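You operate a simulated robot arm through the tools that you are given. There is no shell and no other tool. Be economical: measure what you need, move in short steps, check, and stop when the job is done.

The job below is to be done with a simulated robot arm. You get a single attempt, and the scene is never put back.

Task
Put the soft foam pad from the top of the steel bench on the silver mirror there and the firm foam pad on the black disc there.

It is judged by the outcome, as a careful person would: the job done as asked, and still so three seconds after it is handed in. It fails if anything else is knocked over, pushed out of place, dropped, spilled or broken.

Robot
A 7-joint arm with a two-finger parallel gripper, fixed in place. Base frame: the origin is at the foot of the arm, x ahead of it, y to its left, z up; the work surface is at about z = 0. Lengths are in mm, angles in degrees, forces in N, time in s.
With the tool pointing down near the work surface it reaches from about 240 to 620 mm from the base axis. Its first joint turns from -66.0 to 66.0 degrees. Payload 2.6 kg.
Tool frame: the origin (TCP) lies between the finger pads and is the grasp point; the fingertips stand 30 mm ahead of it; z points along the fingers, y is the line along which they close. Largest opening 94 mm; finger width 28, thickness 10; the body of the gripper, 50 by 96 mm, starts 55 mm behind the TCP.
Orientation is that of the tool frame in the base frame, as a unit quaternion [x, y, z, w]. With the fingers straight down and closing along the base's y, the tool's x points along the base's -x, its y along +y and its z along -z.

Tools
- The arm moves only by the tool jog_arm. Its argument "motion" is a list of rows, each a list of 3 entries, a list of its own where there are three numbers: the finger opening in mm, from 0 to 94, then the shift along the tool's x, y, z in mm, then the turn, a rotation vector about the tool's x, y, z in degrees. In form: [[claw, [tx, ty, tz], [rx, ry, rz]], ...]. A call has 1 to 8 rows; each row shifts and turns the commanded pose from where the row before left it, along the tool's axes as they then stand. Rows are played at 5 a second. More than 50 mm and 8.6 degrees between two rows, or a gripper value outside its range, and nothing of the call is played. A pose out of reach is approached as far as the arm can. The call stops where the force on the tool passes 40 N (or 10 N more than at its start, if that is more) or the arm is blocked; 0.2 s more then pass. The fingers move at their own pace (about 72 mm/s each) and stop on an object; they squeeze with about 42 N. The grip force told is the motor's: it shows also when the fingers shut on nothing. Time passes only in rows, and 0.2 s behind the last, so rows that do not move let the fingers close. The reply holds the time, the measured pose of the TCP, the force on the tool along the base axes, the opening and the grip force, in the units named above and with some noise.
- Cameras (640 x 400 px; columns grow to the right, rows downward): "scene" is fixed at [41.1, 439.7, 560.7]; the picture's right is [-0.65, -0.76, 0.00], its down [-0.48, 0.41, -0.78] and it looks along [0.59, -0.51, -0.63] (base axes); focal length 304 px, centre (320, 200). "wrist" rides on the gripper at [-37, 0, -58] in the tool frame; the picture's right is [0.00, -1.00, 0.00], its down [0.97, 0.00, -0.24] and it looks along [0.24, 0.00, 0.97] (tool axes); focal length 218 px, centre (320, 200).
- grab_frame(camera): a new picture of that camera. It takes no simulated time.
- measure_at(camera, pixels): for up to 12 pixels [column, row] of the newest picture of that camera ("zoom" is the newest enlarged one), the place [x, y, z] in the base frame of the surface seen there, good to about 2 mm, but the place of the scene camera against the robot may be out by one fixed shift of up to 12 mm in any direction. It takes no simulated time.
- zoom(camera, box): a new picture of the part [left, top, right, bottom] of that camera's present view, enlarged. It takes no simulated time.
- close_job(): hands the job in; it is judged then, once.

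Go step by step. Measure first, check grasps and placings, and put right what went wrong. The budget is 60 turns and 22 pictures, counting those below and the enlarged ones. Unless the task says otherwise, let go and move clear before handing in, and close with one line.

The tools are called after "Emit:" as name(argument=value, ...) on one line, values as JSON. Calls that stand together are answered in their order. jog_arm: Moves the arm, as the interface text tells. Its arguments: {"type":"object","properties":{"motion":{"type":"array"}},"required":["motion"]} The other tools are called the same way: grab_frame (camera) takes a picture; measure_at (camera, pixels) gives the place of the surface under pixels of a picture; zoom (camera, box) takes an enlarged picture of a part of a camera's view; close_job () hands the job in.

At the start:

```text
time: 0.0
position: [346.7, -41.1, 281.3]
tool_rot: [0.001, 1.0, 0.0, 0.001]
wrist_force: [0.0, -0.4, 0.2]
gripper_width: 94.0
grip_force: 0.0
```

scene: 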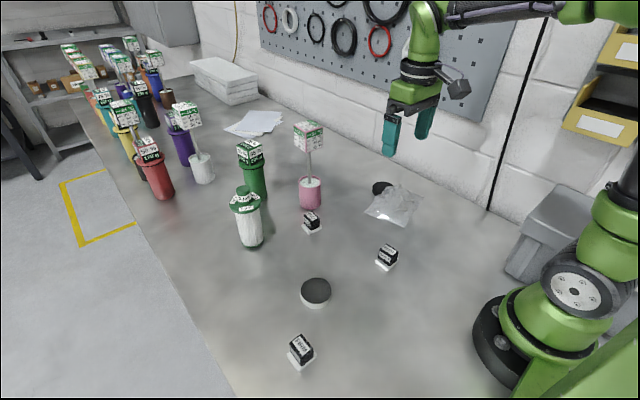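
wrist: 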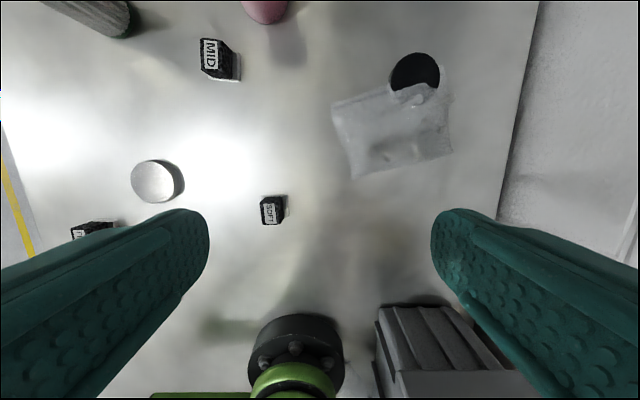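

The wrist view shows small pads marked MID (218,60) and SOFT (272,210), a third near (92,230), the silver mirror (155,182), and the black disc (415,72) partly under a clear bag. I'll zoom in and measure.

Emit:
zoom(camera="scene", box=[270, 170, 430, 270])

Emit:
zoom(camera="scene", box=[260, 270, 390, 380])

Emit:
measure_at(camera="wrist", pixels=[[272, 200], [272, 212], [283, 205], [210, 60], [225, 75], [155, 182], [400, 72], [430, 65], [410, 95], [390, 140], [92, 228], [440, 120]])

Emit:
measure_at(camera="scene", pixels=[[316, 290], [302, 348], [300, 355], [387, 253], [386, 264], [312, 218], [311, 228], [380, 187], [395, 203], [376, 213], [410, 218], [405, 190]])

```text
4.00 times, centred on (350, 220) of scene
```

zoom: 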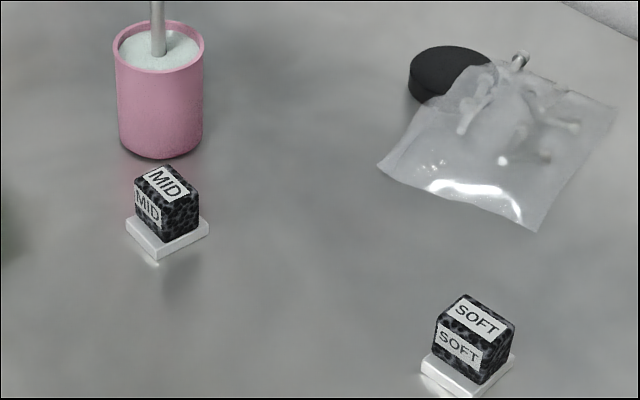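

```text
3.64 times, centred on (325, 325) of scene
```

zoom: 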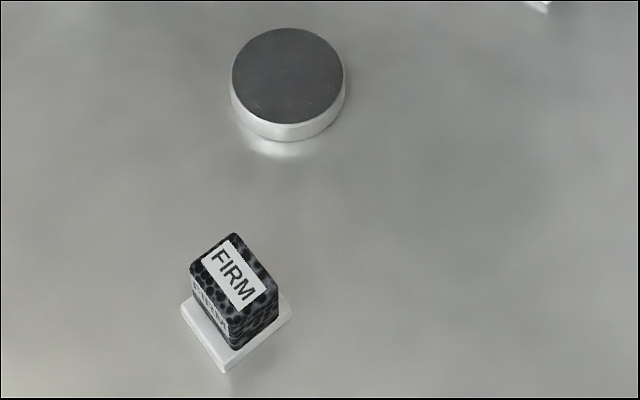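

```text
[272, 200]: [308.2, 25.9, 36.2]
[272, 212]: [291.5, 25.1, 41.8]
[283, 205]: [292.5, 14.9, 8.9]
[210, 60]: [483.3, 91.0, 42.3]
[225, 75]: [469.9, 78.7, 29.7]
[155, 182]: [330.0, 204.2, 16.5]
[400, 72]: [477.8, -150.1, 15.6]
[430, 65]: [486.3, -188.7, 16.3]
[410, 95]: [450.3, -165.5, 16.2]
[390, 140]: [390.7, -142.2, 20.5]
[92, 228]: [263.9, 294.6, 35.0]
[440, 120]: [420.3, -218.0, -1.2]
```

```text
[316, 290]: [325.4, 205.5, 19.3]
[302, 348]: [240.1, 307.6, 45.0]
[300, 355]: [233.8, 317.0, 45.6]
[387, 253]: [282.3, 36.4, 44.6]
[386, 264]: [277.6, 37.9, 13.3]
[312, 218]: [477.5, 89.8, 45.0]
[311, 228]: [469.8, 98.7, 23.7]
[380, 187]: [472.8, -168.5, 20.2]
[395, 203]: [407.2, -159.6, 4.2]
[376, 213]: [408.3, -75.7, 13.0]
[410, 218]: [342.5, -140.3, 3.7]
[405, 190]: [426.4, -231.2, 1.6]
```

SOFT sits at about (291,26), FIRM around (262,295), the mirror at (328,205, top z≈17) and the disc at about (475,-167), with the bag seemingly over its near edge. I'll move above SOFT for a closer look.

Emit:
jog_arm(motion=[[94, [15, 17, 0], [0, 0, 0]], [94, [15, 17, 30], [0, 0, 0]], [94, [15, 17, 30], [0, 0, 0]], [94, [10, 16, 30], [0, 0, 0]], [94, [0, 0, 0], [0, 0, 0]]])

Emit:
zoom(camera="wrist", box=[220, 130, 420, 255])

Emit:
zoom(camera="scene", box=[360, 170, 432, 215])

```text
time: 1.2
position: [291.0, 26.0, 191.4]
tool_rot: [0.0, 1.0, 0.0, -0.001]
wrist_force: [0.7, 0.2, -0.6]
gripper_width: 94.1
grip_force: 0.0
```

```text
3.20 times, centred on (320, 192) of wrist
```

zoom: 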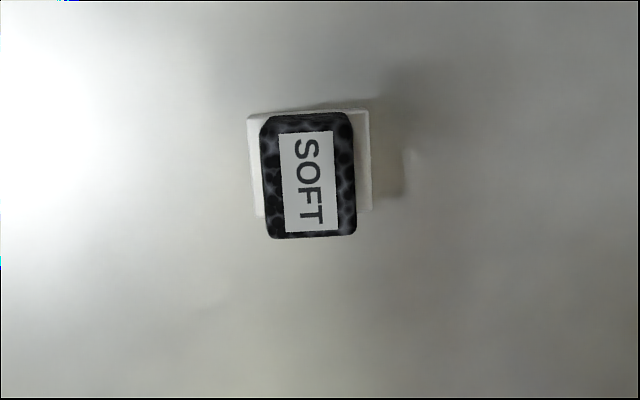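

```text
8.89 times, centred on (396, 192) of scene
```

zoom: 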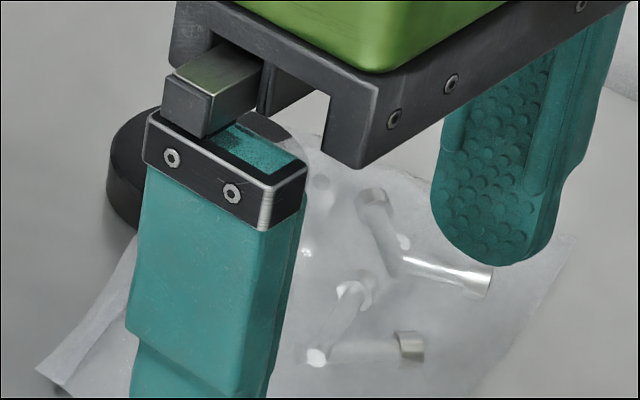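

SOFT is almost squarely aligned (about 2.7° off) and stands on a white plinth. I'll measure the top and plinth edges.

Emit:
measure_at(camera="wrist", pixels=[[304, 185], [330, 185], [317, 168], [317, 202], [303, 175], [331, 198], [317, 185], [300, 170], [333, 185], [335, 175]])

```text
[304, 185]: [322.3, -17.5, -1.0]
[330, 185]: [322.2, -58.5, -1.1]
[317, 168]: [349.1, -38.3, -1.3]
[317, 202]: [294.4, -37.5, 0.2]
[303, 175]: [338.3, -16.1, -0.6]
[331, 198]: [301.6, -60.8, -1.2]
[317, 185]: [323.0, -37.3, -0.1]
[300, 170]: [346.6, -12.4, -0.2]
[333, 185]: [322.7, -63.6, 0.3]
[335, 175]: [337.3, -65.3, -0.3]
```

The measurement used the old frame, so I'll take a new wrist picture and measure again.

Emit:
grab_frame(camera="wrist")

Emit:
measure_at(camera="wrist", pixels=[[304, 185], [330, 185], [317, 168], [317, 202], [305, 180], [329, 200], [317, 185], [299, 175], [334, 185], [334, 168]])

```text
15 pictures are left
```

wrist: 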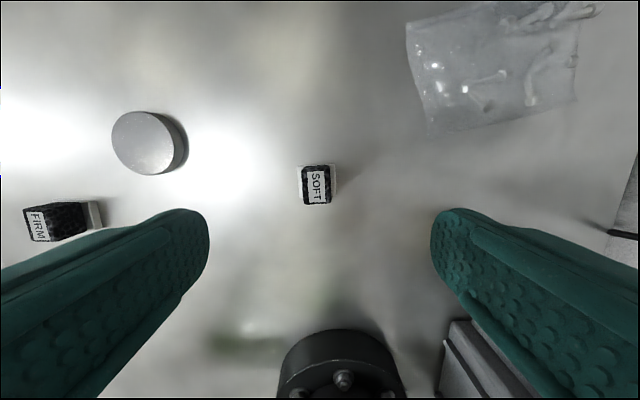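

```text
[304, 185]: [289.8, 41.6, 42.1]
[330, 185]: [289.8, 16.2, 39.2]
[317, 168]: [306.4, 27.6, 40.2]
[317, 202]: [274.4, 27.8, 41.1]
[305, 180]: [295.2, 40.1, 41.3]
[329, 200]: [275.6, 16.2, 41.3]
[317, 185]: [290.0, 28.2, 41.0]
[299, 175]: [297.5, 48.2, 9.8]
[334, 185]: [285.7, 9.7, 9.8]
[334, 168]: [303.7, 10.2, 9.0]
```

SOFT is 27 mm wide in y with its centre at (290,28.5), top z≈41, and the plinth top is z≈9. I'll descend to TCP z≈45 with the fingers open around it.

Emit:
jog_arm(motion=[[70, [1, 2.5, 0], [0, 0, -2.7]], [65, [0, 0, 40], [0, 0, 0]], [65, [0, 0, 40], [0, 0, 0]], [65, [0, 0, 35], [0, 0, 0]], [65, [0, 0, 20], [0, 0, 0]], [65, [0, 0, 11], [0, 0, 0]], [65, [0, 0, 0], [0, 0, 0]]])

Emit:
zoom(camera="wrist", box=[160, 100, 480, 300])

```text
time: 2.8
position: [290.3, 27.9, 45.8]
tool_rot: [-0.022, 1.0, 0.0, 0.0]
wrist_force: [-0.2, 0.1, 0.0]
gripper_width: 65.3
grip_force: 0.0
```

```text
2.00 times, centred on (320, 200) of wrist
```

zoom: 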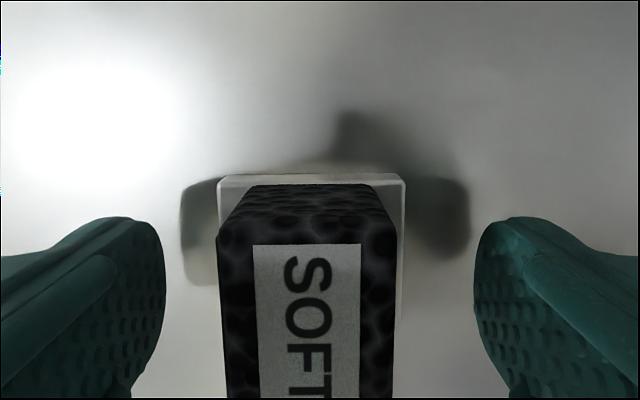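

The pad sits about 1.5 mm left of the finger midline (308 vs 320 in the zoom). I'll shift by that and close gently.

Emit:
jog_arm(motion=[[50, [0, 1.5, 0], [0, 0, 0]], [30, [0, 0, 0], [0, 0, 0]], [24, [0, 0, 0], [0, 0, 0]], [24, [0, 0, 0], [0, 0, 0]], [24, [0, 0, 0], [0, 0, 0]]])

```text
time: 4.0
position: [290.4, 29.7, 46.2]
tool_rot: [-0.023, 1.0, 0.0, 0.002]
wrist_force: [-2.0, 3.2, 27.9]
gripper_width: 26.7
grip_force: 42.2
```

The pad is gripped at 26.7 mm, though there's an odd 28 N upward force. I'll lift slightly and check.

Emit:
jog_arm(motion=[[24, [0, 0, -2], [0, 0, 0]], [24, [0, 0, 0], [0, 0, 0]]])

Emit:
zoom(camera="scene", box=[340, 210, 436, 270])

```text
time: 4.6
position: [289.7, 29.0, 46.4]
tool_rot: [-0.024, 1.0, 0.001, -0.002]
wrist_force: [0.5, -1.1, 0.4]
gripper_width: 26.7
grip_force: 42.2
```

```text
6.67 times, centred on (388, 240) of scene
```

zoom: 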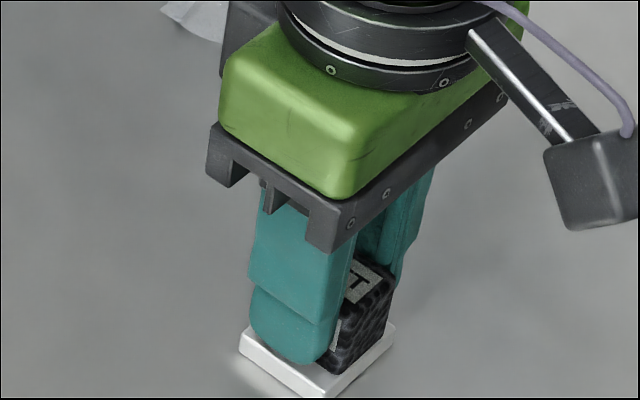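

The force is gone and the grip is steady at 26.7 mm. I'll lift slowly and see whether the plinth stays behind.

Emit:
jog_arm(motion=[[24, [0, 0, -5], [0, 0, 0]], [24, [0, 0, -10], [0, 0, 0]], [24, [0, 0, -20], [0, 0, 0]], [24, [0, 0, -25], [0, 0, 0]], [24, [0, 0, 0], [0, 0, 0]]])

Emit:
grab_frame(camera="scene")

```text
time: 5.8
position: [290.9, 29.6, 106.9]
tool_rot: [-0.024, 1.0, 0.0, 0.0]
wrist_force: [-0.5, -0.1, -0.7]
gripper_width: 26.9
grip_force: 42.1
```

```text
12 pictures are left
```

scene: 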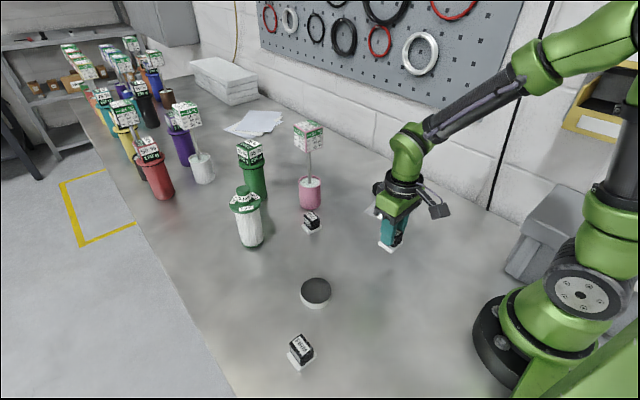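

The white base at (388,248) was near (386,264) before, so it looks to have come up with the pad. I'll measure it.

Emit:
measure_at(camera="scene", pixels=[[386, 248], [388, 247], [390, 249], [386, 264], [316, 290], [300, 290], [331, 290], [315, 279], [315, 301]])

Emit:
zoom(camera="scene", box=[340, 200, 436, 260])

```text
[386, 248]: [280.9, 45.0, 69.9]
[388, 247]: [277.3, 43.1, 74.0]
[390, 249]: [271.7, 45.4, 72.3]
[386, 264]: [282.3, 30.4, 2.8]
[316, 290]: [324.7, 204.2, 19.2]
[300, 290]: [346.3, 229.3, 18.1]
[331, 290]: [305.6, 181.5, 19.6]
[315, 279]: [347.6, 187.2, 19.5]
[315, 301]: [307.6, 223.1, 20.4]
```

```text
6.67 times, centred on (388, 230) of scene
```

zoom: 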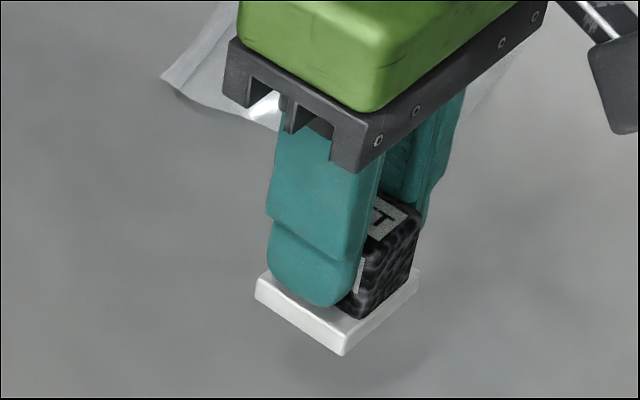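

The white base is part of the pad and is held firmly. I'll use the last wrist frame to locate the mirror's edges.

Emit:
measure_at(camera="wrist", pixels=[[114, 140], [171, 150], [140, 114], [148, 172], [142, 143], [123, 121], [165, 167], [160, 121], [124, 165]])

```text
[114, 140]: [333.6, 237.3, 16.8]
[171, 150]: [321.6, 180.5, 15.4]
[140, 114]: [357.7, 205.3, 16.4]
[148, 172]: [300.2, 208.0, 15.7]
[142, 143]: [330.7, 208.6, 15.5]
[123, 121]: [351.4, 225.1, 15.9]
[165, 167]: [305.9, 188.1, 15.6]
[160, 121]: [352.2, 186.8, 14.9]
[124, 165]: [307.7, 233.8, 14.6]
```

The mirror centre is about (329,208) with its top at z≈16 and radius about 30. I'll carry the pad above it.

Emit:
jog_arm(motion=[[24, [-8, 30, 0], [0, 0, 0]], [24, [-10, 38, 0], [0, 0, 0]], [24, [-10, 38, 0], [0, 0, 0]], [24, [-10, 38, 0], [0, 0, 0]], [24, [-8.5, 32.4, 0], [0, 0, 0]], [24, [0, 0, 0], [0, 0, 0]], [24, [0, 0, 0], [0, 0, 0]]])

Emit:
grab_frame(camera="wrist")

```text
time: 7.4
position: [328.1, 207.8, 108.4]
tool_rot: [-0.024, 1.0, 0.001, 0.0]
wrist_force: [-1.0, -0.1, -0.6]
gripper_width: 26.6
grip_force: 41.8
```

```text
10 pictures are left
```

wrist: 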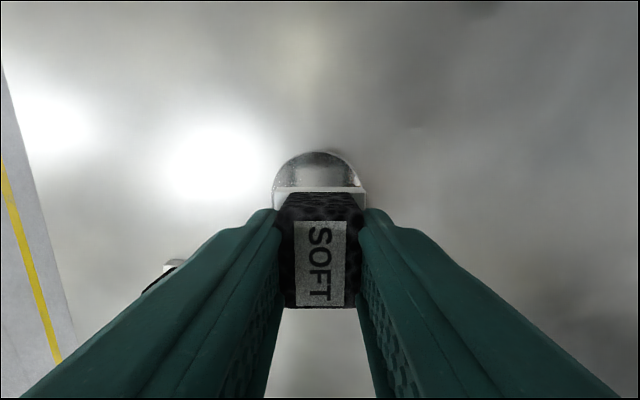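

The mirror shows centred behind the base (columns 274–365). I'll check its far edge before lowering.

Emit:
measure_at(camera="wrist", pixels=[[318, 154], [320, 160], [280, 180], [357, 180], [276, 189], [362, 189], [319, 189], [277, 186]])

```text
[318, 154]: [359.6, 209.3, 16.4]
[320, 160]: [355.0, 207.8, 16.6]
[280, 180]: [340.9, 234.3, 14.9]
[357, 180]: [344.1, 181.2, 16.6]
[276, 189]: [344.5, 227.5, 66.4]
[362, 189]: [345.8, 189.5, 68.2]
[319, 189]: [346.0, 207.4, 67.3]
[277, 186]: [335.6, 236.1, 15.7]
```

The alignment is good: the base is centred at (328,208.5) and the mirror at (330,208). I'll lower until just above contact.

Emit:
jog_arm(motion=[[24, [-1, 0, 15], [0, 0, 0]], [24, [0, 0, 15], [0, 0, 0]], [24, [0, 0, 10], [0, 0, 0]], [24, [0, 0, 3], [0, 0, 0]], [24, [0, 0, 0], [0, 0, 0]]])

```text
time: 8.6
position: [330.0, 206.7, 64.5]
tool_rot: [-0.023, 1.0, 0.0, 0.0]
wrist_force: [0.0, -0.6, -0.7]
gripper_width: 26.8
grip_force: 41.9
```

No contact yet at z=64.5. I'll step down in small increments.

Emit:
jog_arm(motion=[[24, [0, 0, 1], [0, 0, 0]], [24, [0, 0, 0.7], [0, 0, 0]], [24, [0, 0, 0], [0, 0, 0]]])

```text
time: 9.4
position: [329.0, 207.4, 63.6]
tool_rot: [-0.023, 1.0, 0.0, 0.001]
wrist_force: [-1.9, -2.1, 5.5]
gripper_width: 26.7
grip_force: 41.9
```

A 5.5 N upward force means the pad touches the mirror. I'll open evenly and then rise straight up.

Emit:
jog_arm(motion=[[35, [0, 0, 0], [0, 0, 0]], [55, [0, 0, 0], [0, 0, 0]], [65, [0, 0, 0], [0, 0, 0]], [65, [0, 0, -20], [0, 0, 0]], [65, [0, 0, -40], [0, 0, 0]], [80, [0, 0, -40], [0, 0, 0]], [94, [0, 0, -20], [0, 0, 0]], [94, [0, 0, 0], [0, 0, 0]]])

Emit:
grab_frame(camera="wrist")

```text
time: 11.2
position: [330.9, 208.5, 183.1]
tool_rot: [-0.023, 1.0, 0.0, 0.0]
wrist_force: [-0.6, -0.2, 0.5]
gripper_width: 94.1
grip_force: 0.1
```

```text
9 pictures are left
```

wrist: 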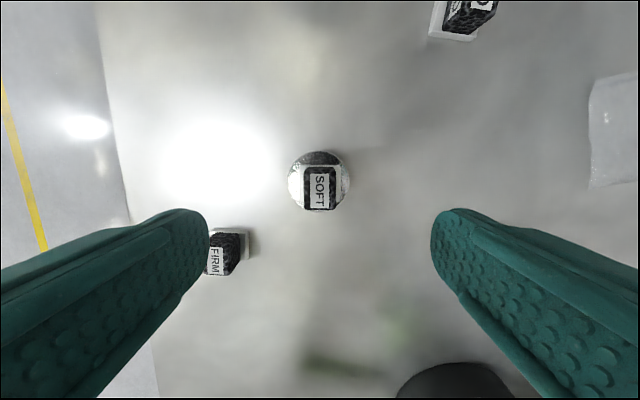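

SOFT is on the mirror, well centred. Next I'll measure FIRM near (225,250).

Emit:
measure_at(camera="wrist", pixels=[[215, 262], [212, 255], [220, 250], [240, 250], [245, 240], [222, 272]])

```text
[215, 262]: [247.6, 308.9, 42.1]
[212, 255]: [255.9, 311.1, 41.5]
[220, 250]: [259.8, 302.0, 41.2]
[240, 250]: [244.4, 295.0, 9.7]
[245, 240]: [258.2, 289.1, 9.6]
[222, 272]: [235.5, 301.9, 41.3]
```

FIRM is centred near (246,306), top z≈41. I'll move above it.

Emit:
jog_arm(motion=[[94, [20, 25, 0], [0, 0, 0]], [94, [25, 30, 0], [0, 0, 0]], [94, [25, 30, 0], [0, 0, 0]], [94, [10.3, 16.4, 0], [0, 0, 0]], [94, [0, 0, 0], [0, 0, 0]], [94, [0, 0, 0], [0, 0, 0]]])

Emit:
grab_frame(camera="wrist")

```text
time: 12.6
position: [245.1, 305.7, 183.3]
tool_rot: [-0.024, 1.0, 0.001, 0.0]
wrist_force: [0.4, -0.2, 0.9]
gripper_width: 94.0
grip_force: 0.0
```

```text
8 pictures are left
```

wrist: 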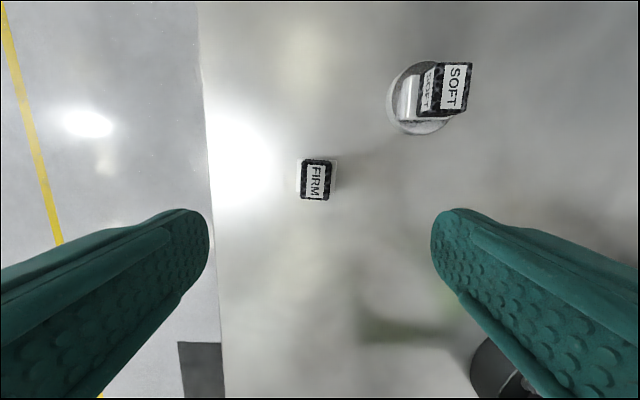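

Emit:
measure_at(camera="wrist", pixels=[[303, 165], [303, 195], [330, 165], [329, 195], [316, 162], [316, 197], [303, 180], [329, 180], [316, 180]])

Emit:
zoom(camera="wrist", box=[272, 150, 368, 210])

```text
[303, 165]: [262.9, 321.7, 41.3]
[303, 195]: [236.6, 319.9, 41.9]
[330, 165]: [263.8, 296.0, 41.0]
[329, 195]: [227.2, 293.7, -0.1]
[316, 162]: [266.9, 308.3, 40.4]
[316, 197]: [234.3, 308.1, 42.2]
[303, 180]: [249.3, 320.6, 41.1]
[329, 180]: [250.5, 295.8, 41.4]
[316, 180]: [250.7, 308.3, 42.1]
```

```text
6.67 times, centred on (320, 180) of wrist
```

zoom: 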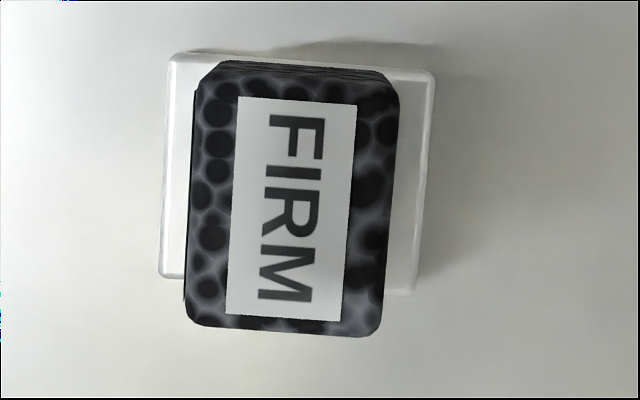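

FIRM's top centre is (250,308.5), turned about +3.2° from the tool. I'll align and descend to z≈46.

Emit:
jog_arm(motion=[[70, [-5, 2.8, 0], [0, 0, 3.2]], [65, [0, 0, 40], [0, 0, 0]], [65, [0, 0, 40], [0, 0, 0]], [65, [0, 0, 30], [0, 0, 0]], [65, [0, 0, 17], [0, 0, 0]], [65, [0, 0, 10], [0, 0, 0]], [65, [0, 0, 0], [0, 0, 0]], [65, [0, 0, 0], [0, 0, 0]]])

Emit:
zoom(camera="wrist", box=[160, 100, 480, 300])

```text
time: 14.4
position: [249.2, 307.8, 45.6]
tool_rot: [0.004, 1.0, 0.0, 0.0]
wrist_force: [-0.1, 0.1, -0.1]
gripper_width: 64.9
grip_force: 0.1
```

```text
2.00 times, centred on (320, 200) of wrist
```

zoom: 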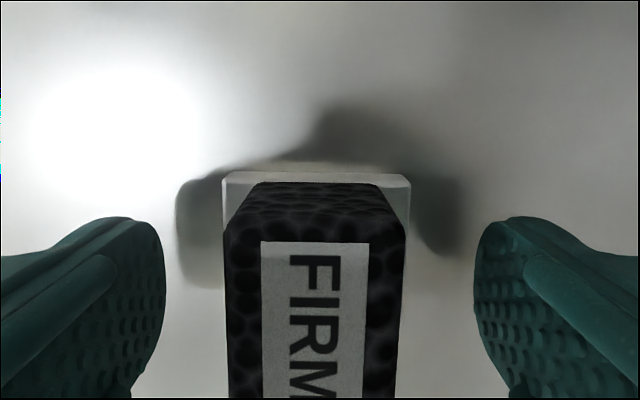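

The pad's centre is about 315 against 320, so it's within 1 mm. I'll nudge 0.7 mm and close.

Emit:
jog_arm(motion=[[50, [0, 0.7, 0], [0, 0, 0]], [30, [0, 0, 0], [0, 0, 0]], [24, [0, 0, 0], [0, 0, 0]], [24, [0, 0, 0], [0, 0, 0]], [24, [0, 0, 0], [0, 0, 0]], [24, [0, 0, 0], [0, 0, 0]]])

```text
time: 15.8
position: [250.1, 310.4, 45.3]
tool_rot: [0.004, 1.0, 0.001, 0.0]
wrist_force: [-0.1, -1.4, 1.7]
gripper_width: 30.0
grip_force: 42.3
```

FIRM is gripped at 30 mm and forces are low. I'll lift it well clear.

Emit:
jog_arm(motion=[[24, [0, 0, -5], [0, 0, 0]], [24, [0, 0, -15], [0, 0, 0]], [24, [0, 0, -40], [0, 0, 0]], [24, [0, 0, -45], [0, 0, 0]], [24, [0, 0, -45], [0, 0, 0]], [24, [0, 0, 0], [0, 0, 0]]])

```text
time: 17.2
position: [251.7, 310.5, 196.1]
tool_rot: [0.005, 1.0, -0.001, 0.001]
wrist_force: [-0.8, 0.3, -0.1]
gripper_width: 26.6
grip_force: 42.2
```

The grip is holding at z=196. I'll swing across the bench in two stages towards the disc.

Emit:
jog_arm(motion=[[24, [-8, -40, 0], [0, 0, 0]], [24, [-8, -45, 0], [0, 0, 0]], [24, [-8, -45, 0], [0, 0, 0]], [24, [-10, -45, 0], [0, 0, 0]], [24, [-10, -45, 0], [0, 0, 0]], [24, [-15, -45, 0], [0, 0, 0]], [24, [-15, -40, 0], [0, 0, 0]], [24, [0, 0, 0], [0, 0, 0]]])

Emit:
jog_arm(motion=[[24, [-20, -38, 0], [0, 0, 0]], [24, [-22, -40, 0], [0, 0, 0]], [24, [-22, -40, 0], [0, 0, 0]], [24, [-22, -35, 0], [0, 0, 0]], [24, [-18, -18, 0], [0, 0, 0]], [24, [0, 0, 0], [0, 0, 0]], [24, [0, 0, 0], [0, 0, 0]]])

Emit:
grab_frame(camera="wrist")

```text
time: 19.0
position: [323.4, 2.8, 195.5]
tool_rot: [0.004, 1.0, 0.0, 0.0]
wrist_force: [-0.3, -0.2, -0.5]
gripper_width: 26.6
grip_force: 41.9
```

```text
time: 20.6
position: [423.2, -168.1, 195.4]
tool_rot: [0.004, 1.0, 0.0, -0.001]
wrist_force: [0.3, 0.3, -0.3]
gripper_width: 26.6
grip_force: 42.1
```

```text
5 pictures are left
```

wrist: 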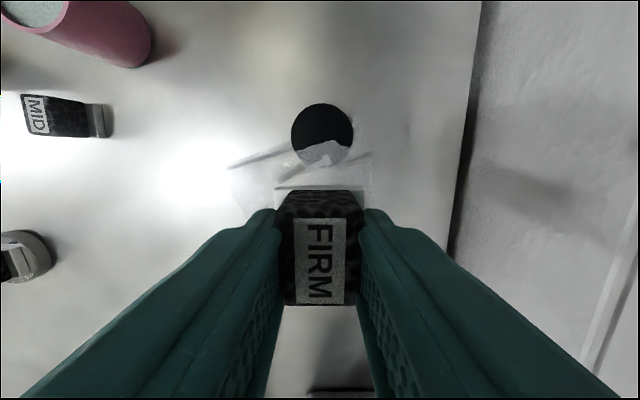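

Emit:
zoom(camera="wrist", box=[240, 90, 400, 190])

Emit:
measure_at(camera="wrist", pixels=[[322, 104], [292, 134], [352, 134], [322, 165], [321, 140], [300, 154], [345, 152], [322, 158], [325, 150], [310, 125], [240, 165], [365, 160]])

```text
4.00 times, centred on (320, 140) of wrist
```

zoom: 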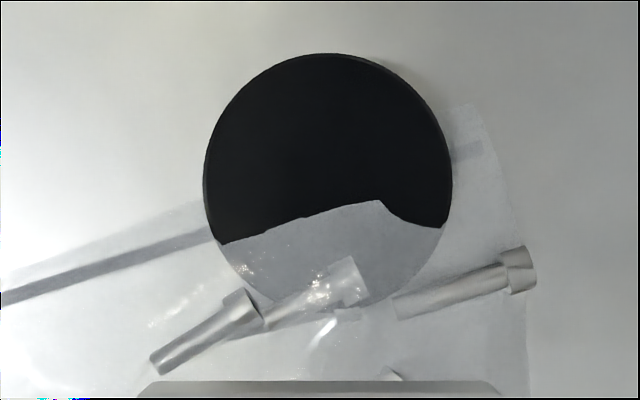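

```text
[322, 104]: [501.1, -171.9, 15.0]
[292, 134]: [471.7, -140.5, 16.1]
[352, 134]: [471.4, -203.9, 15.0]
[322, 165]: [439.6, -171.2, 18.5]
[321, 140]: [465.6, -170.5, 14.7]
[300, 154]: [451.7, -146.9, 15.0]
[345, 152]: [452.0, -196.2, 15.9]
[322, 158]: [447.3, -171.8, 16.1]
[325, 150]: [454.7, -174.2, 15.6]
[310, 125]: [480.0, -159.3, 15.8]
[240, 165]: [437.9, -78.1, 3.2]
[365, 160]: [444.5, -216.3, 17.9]
```

The disc centre is (470.5,-172), radius 31, top z≈15.3. The bag's film covers its near part up to x≈465 at column 335, so the pad fits ahead of the film. I'll check where the base sits in the grip.

Emit:
measure_at(camera="wrist", pixels=[[277, 189], [362, 189], [320, 187], [320, 189], [300, 188], [340, 188], [335, 140], [335, 138], [310, 146], [330, 143], [340, 143], [348, 147]])

```text
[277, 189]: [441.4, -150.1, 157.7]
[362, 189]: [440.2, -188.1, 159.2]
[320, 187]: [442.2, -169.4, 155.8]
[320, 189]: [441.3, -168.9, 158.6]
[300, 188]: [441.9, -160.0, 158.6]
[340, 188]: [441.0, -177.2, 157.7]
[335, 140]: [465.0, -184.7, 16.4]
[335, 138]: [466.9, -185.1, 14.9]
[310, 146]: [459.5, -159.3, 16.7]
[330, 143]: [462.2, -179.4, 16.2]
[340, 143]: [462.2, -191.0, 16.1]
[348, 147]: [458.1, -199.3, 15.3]
```

The base's far edge is 18.7 mm ahead of the TCP, so I'll aim the TCP at (482.5,-169.5). I'll move over at height, then descend to just above contact.

Emit:
jog_arm(motion=[[24, [-30, -0.7, 0], [0, 0, 0]], [24, [-29.3, -0.7, 0], [0, 0, 0]], [24, [0, 0, 35], [0, 0, 0]], [24, [0, 0, 35], [0, 0, 0]], [24, [0, 0, 30], [0, 0, 0]], [24, [0, 0, 15], [0, 0, 0]], [24, [0, 0, 0], [0, 0, 0]], [24, [0, 0, 0], [0, 0, 0]]])

Emit:
grab_frame(camera="wrist")

```text
time: 22.4
position: [482.0, -169.7, 79.9]
tool_rot: [0.004, 1.0, 0.001, 0.0]
wrist_force: [0.2, 0.3, -1.6]
gripper_width: 26.9
grip_force: 41.9
```

```text
3 pictures are left
```

wrist: 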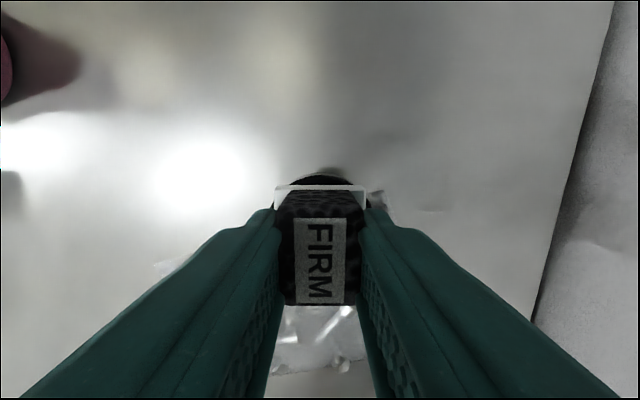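

The pad lies over the disc, whose far rim still shows at rows 172–185. I'll lower the rest of the way carefully.

Emit:
jog_arm(motion=[[24, [0, 0, 10], [0, 0, 0]], [24, [0, 0, 5], [0, 0, 0]], [24, [0, 0, 1], [0, 0, 0]], [24, [0, 0, 0], [0, 0, 0]]])

```text
time: 23.4
position: [481.6, -170.3, 64.7]
tool_rot: [0.005, 1.0, 0.0, 0.0]
wrist_force: [-0.4, 0.2, -0.6]
gripper_width: 26.7
grip_force: 42.4
```

Emit:
jog_arm(motion=[[24, [0, 0, 1], [0, 0, 0]], [24, [0, 0, 1], [0, 0, 0]], [24, [0, 0, 0], [0, 0, 0]]])

```text
time: 24.2
position: [482.2, -169.3, 62.3]
tool_rot: [0.004, 1.0, -0.001, 0.0]
wrist_force: [-2.1, 1.4, 4.6]
gripper_width: 26.8
grip_force: 42.3
```

A 4.6 N force shows contact at z≈62.3. I'll open and rise straight up.

Emit:
jog_arm(motion=[[32, [0, 0, 0], [0, 0, 0]], [45, [0, 0, 0], [0, 0, 0]], [50, [0, 0, 0], [0, 0, 0]], [50, [0, 0, -20], [0, 0, 0]], [50, [0, 0, -40], [0, 0, 0]], [60, [0, 0, -40], [0, 0, 0]], [60, [35, 0, -20], [0, 0, 0]], [60, [0, 0, 0], [0, 0, 0]]])

Emit:
grab_frame(camera="wrist")

```text
time: 26.0
position: [447.3, -170.0, 183.1]
tool_rot: [0.004, 1.0, 0.0, 0.0]
wrist_force: [-0.4, 0.4, -0.5]
gripper_width: 60.0
grip_force: 0.1
```

```text
2 pictures are left
```

wrist: 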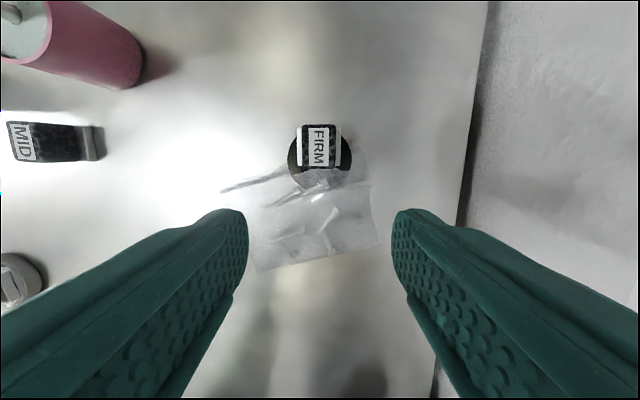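

Emit:
zoom(camera="wrist", box=[256, 110, 384, 190])

Emit:
measure_at(camera="wrist", pixels=[[309, 130], [330, 130], [309, 160], [330, 160], [299, 135], [339, 135], [299, 160], [339, 160], [292, 160], [349, 160], [320, 180]])

```text
5.00 times, centred on (320, 150) of wrist
```

zoom: 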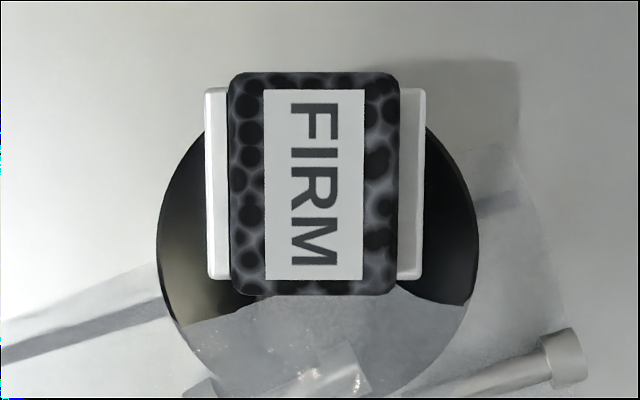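

```text
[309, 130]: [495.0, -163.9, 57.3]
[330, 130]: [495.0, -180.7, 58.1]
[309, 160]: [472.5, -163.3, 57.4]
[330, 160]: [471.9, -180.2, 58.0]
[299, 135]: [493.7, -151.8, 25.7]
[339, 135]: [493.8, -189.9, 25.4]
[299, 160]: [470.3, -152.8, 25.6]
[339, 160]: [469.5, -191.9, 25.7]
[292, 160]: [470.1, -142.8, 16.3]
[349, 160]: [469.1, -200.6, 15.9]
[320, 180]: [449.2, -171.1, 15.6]
```

FIRM sits level on the disc (base top z≈25.6 on both sides) and clear of the film, and neither the disc nor the bag has moved. I'll back away a little and take a last scene check.

Emit:
jog_arm(motion=[[60, [20, 30, -20], [0, 0, 0]], [60, [20, 40, 0], [0, 0, 0]], [60, [20, 40, 0], [0, 0, 0]], [60, [0, 0, 0], [0, 0, 0]], [60, [0, 0, 0], [0, 0, 0]], [60, [0, 0, 0], [0, 0, 0]]])

Emit:
grab_frame(camera="scene")

```text
time: 27.4
position: [388.1, -59.4, 203.0]
tool_rot: [0.005, 1.0, 0.0, 0.0]
wrist_force: [-0.8, 0.3, -0.3]
gripper_width: 60.1
grip_force: 0.0
```

```text
0 pictures are left
```

scene: 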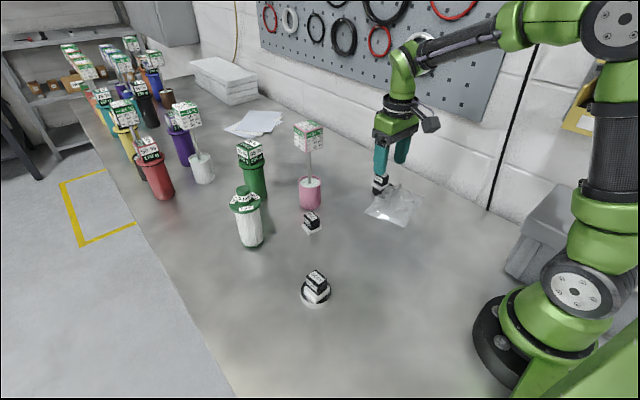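

Both pads are in place (SOFT at (316,285), FIRM at (380,185)), and everything else is undisturbed. I'm handing in.

Emit:
close_job()

```text
The job is handed in.
```

The soft pad is on the silver mirror, well centred, and the firm pad is on the black disc about 12 mm forward of centre to stay clear of the bag's film; nothing else was moved.
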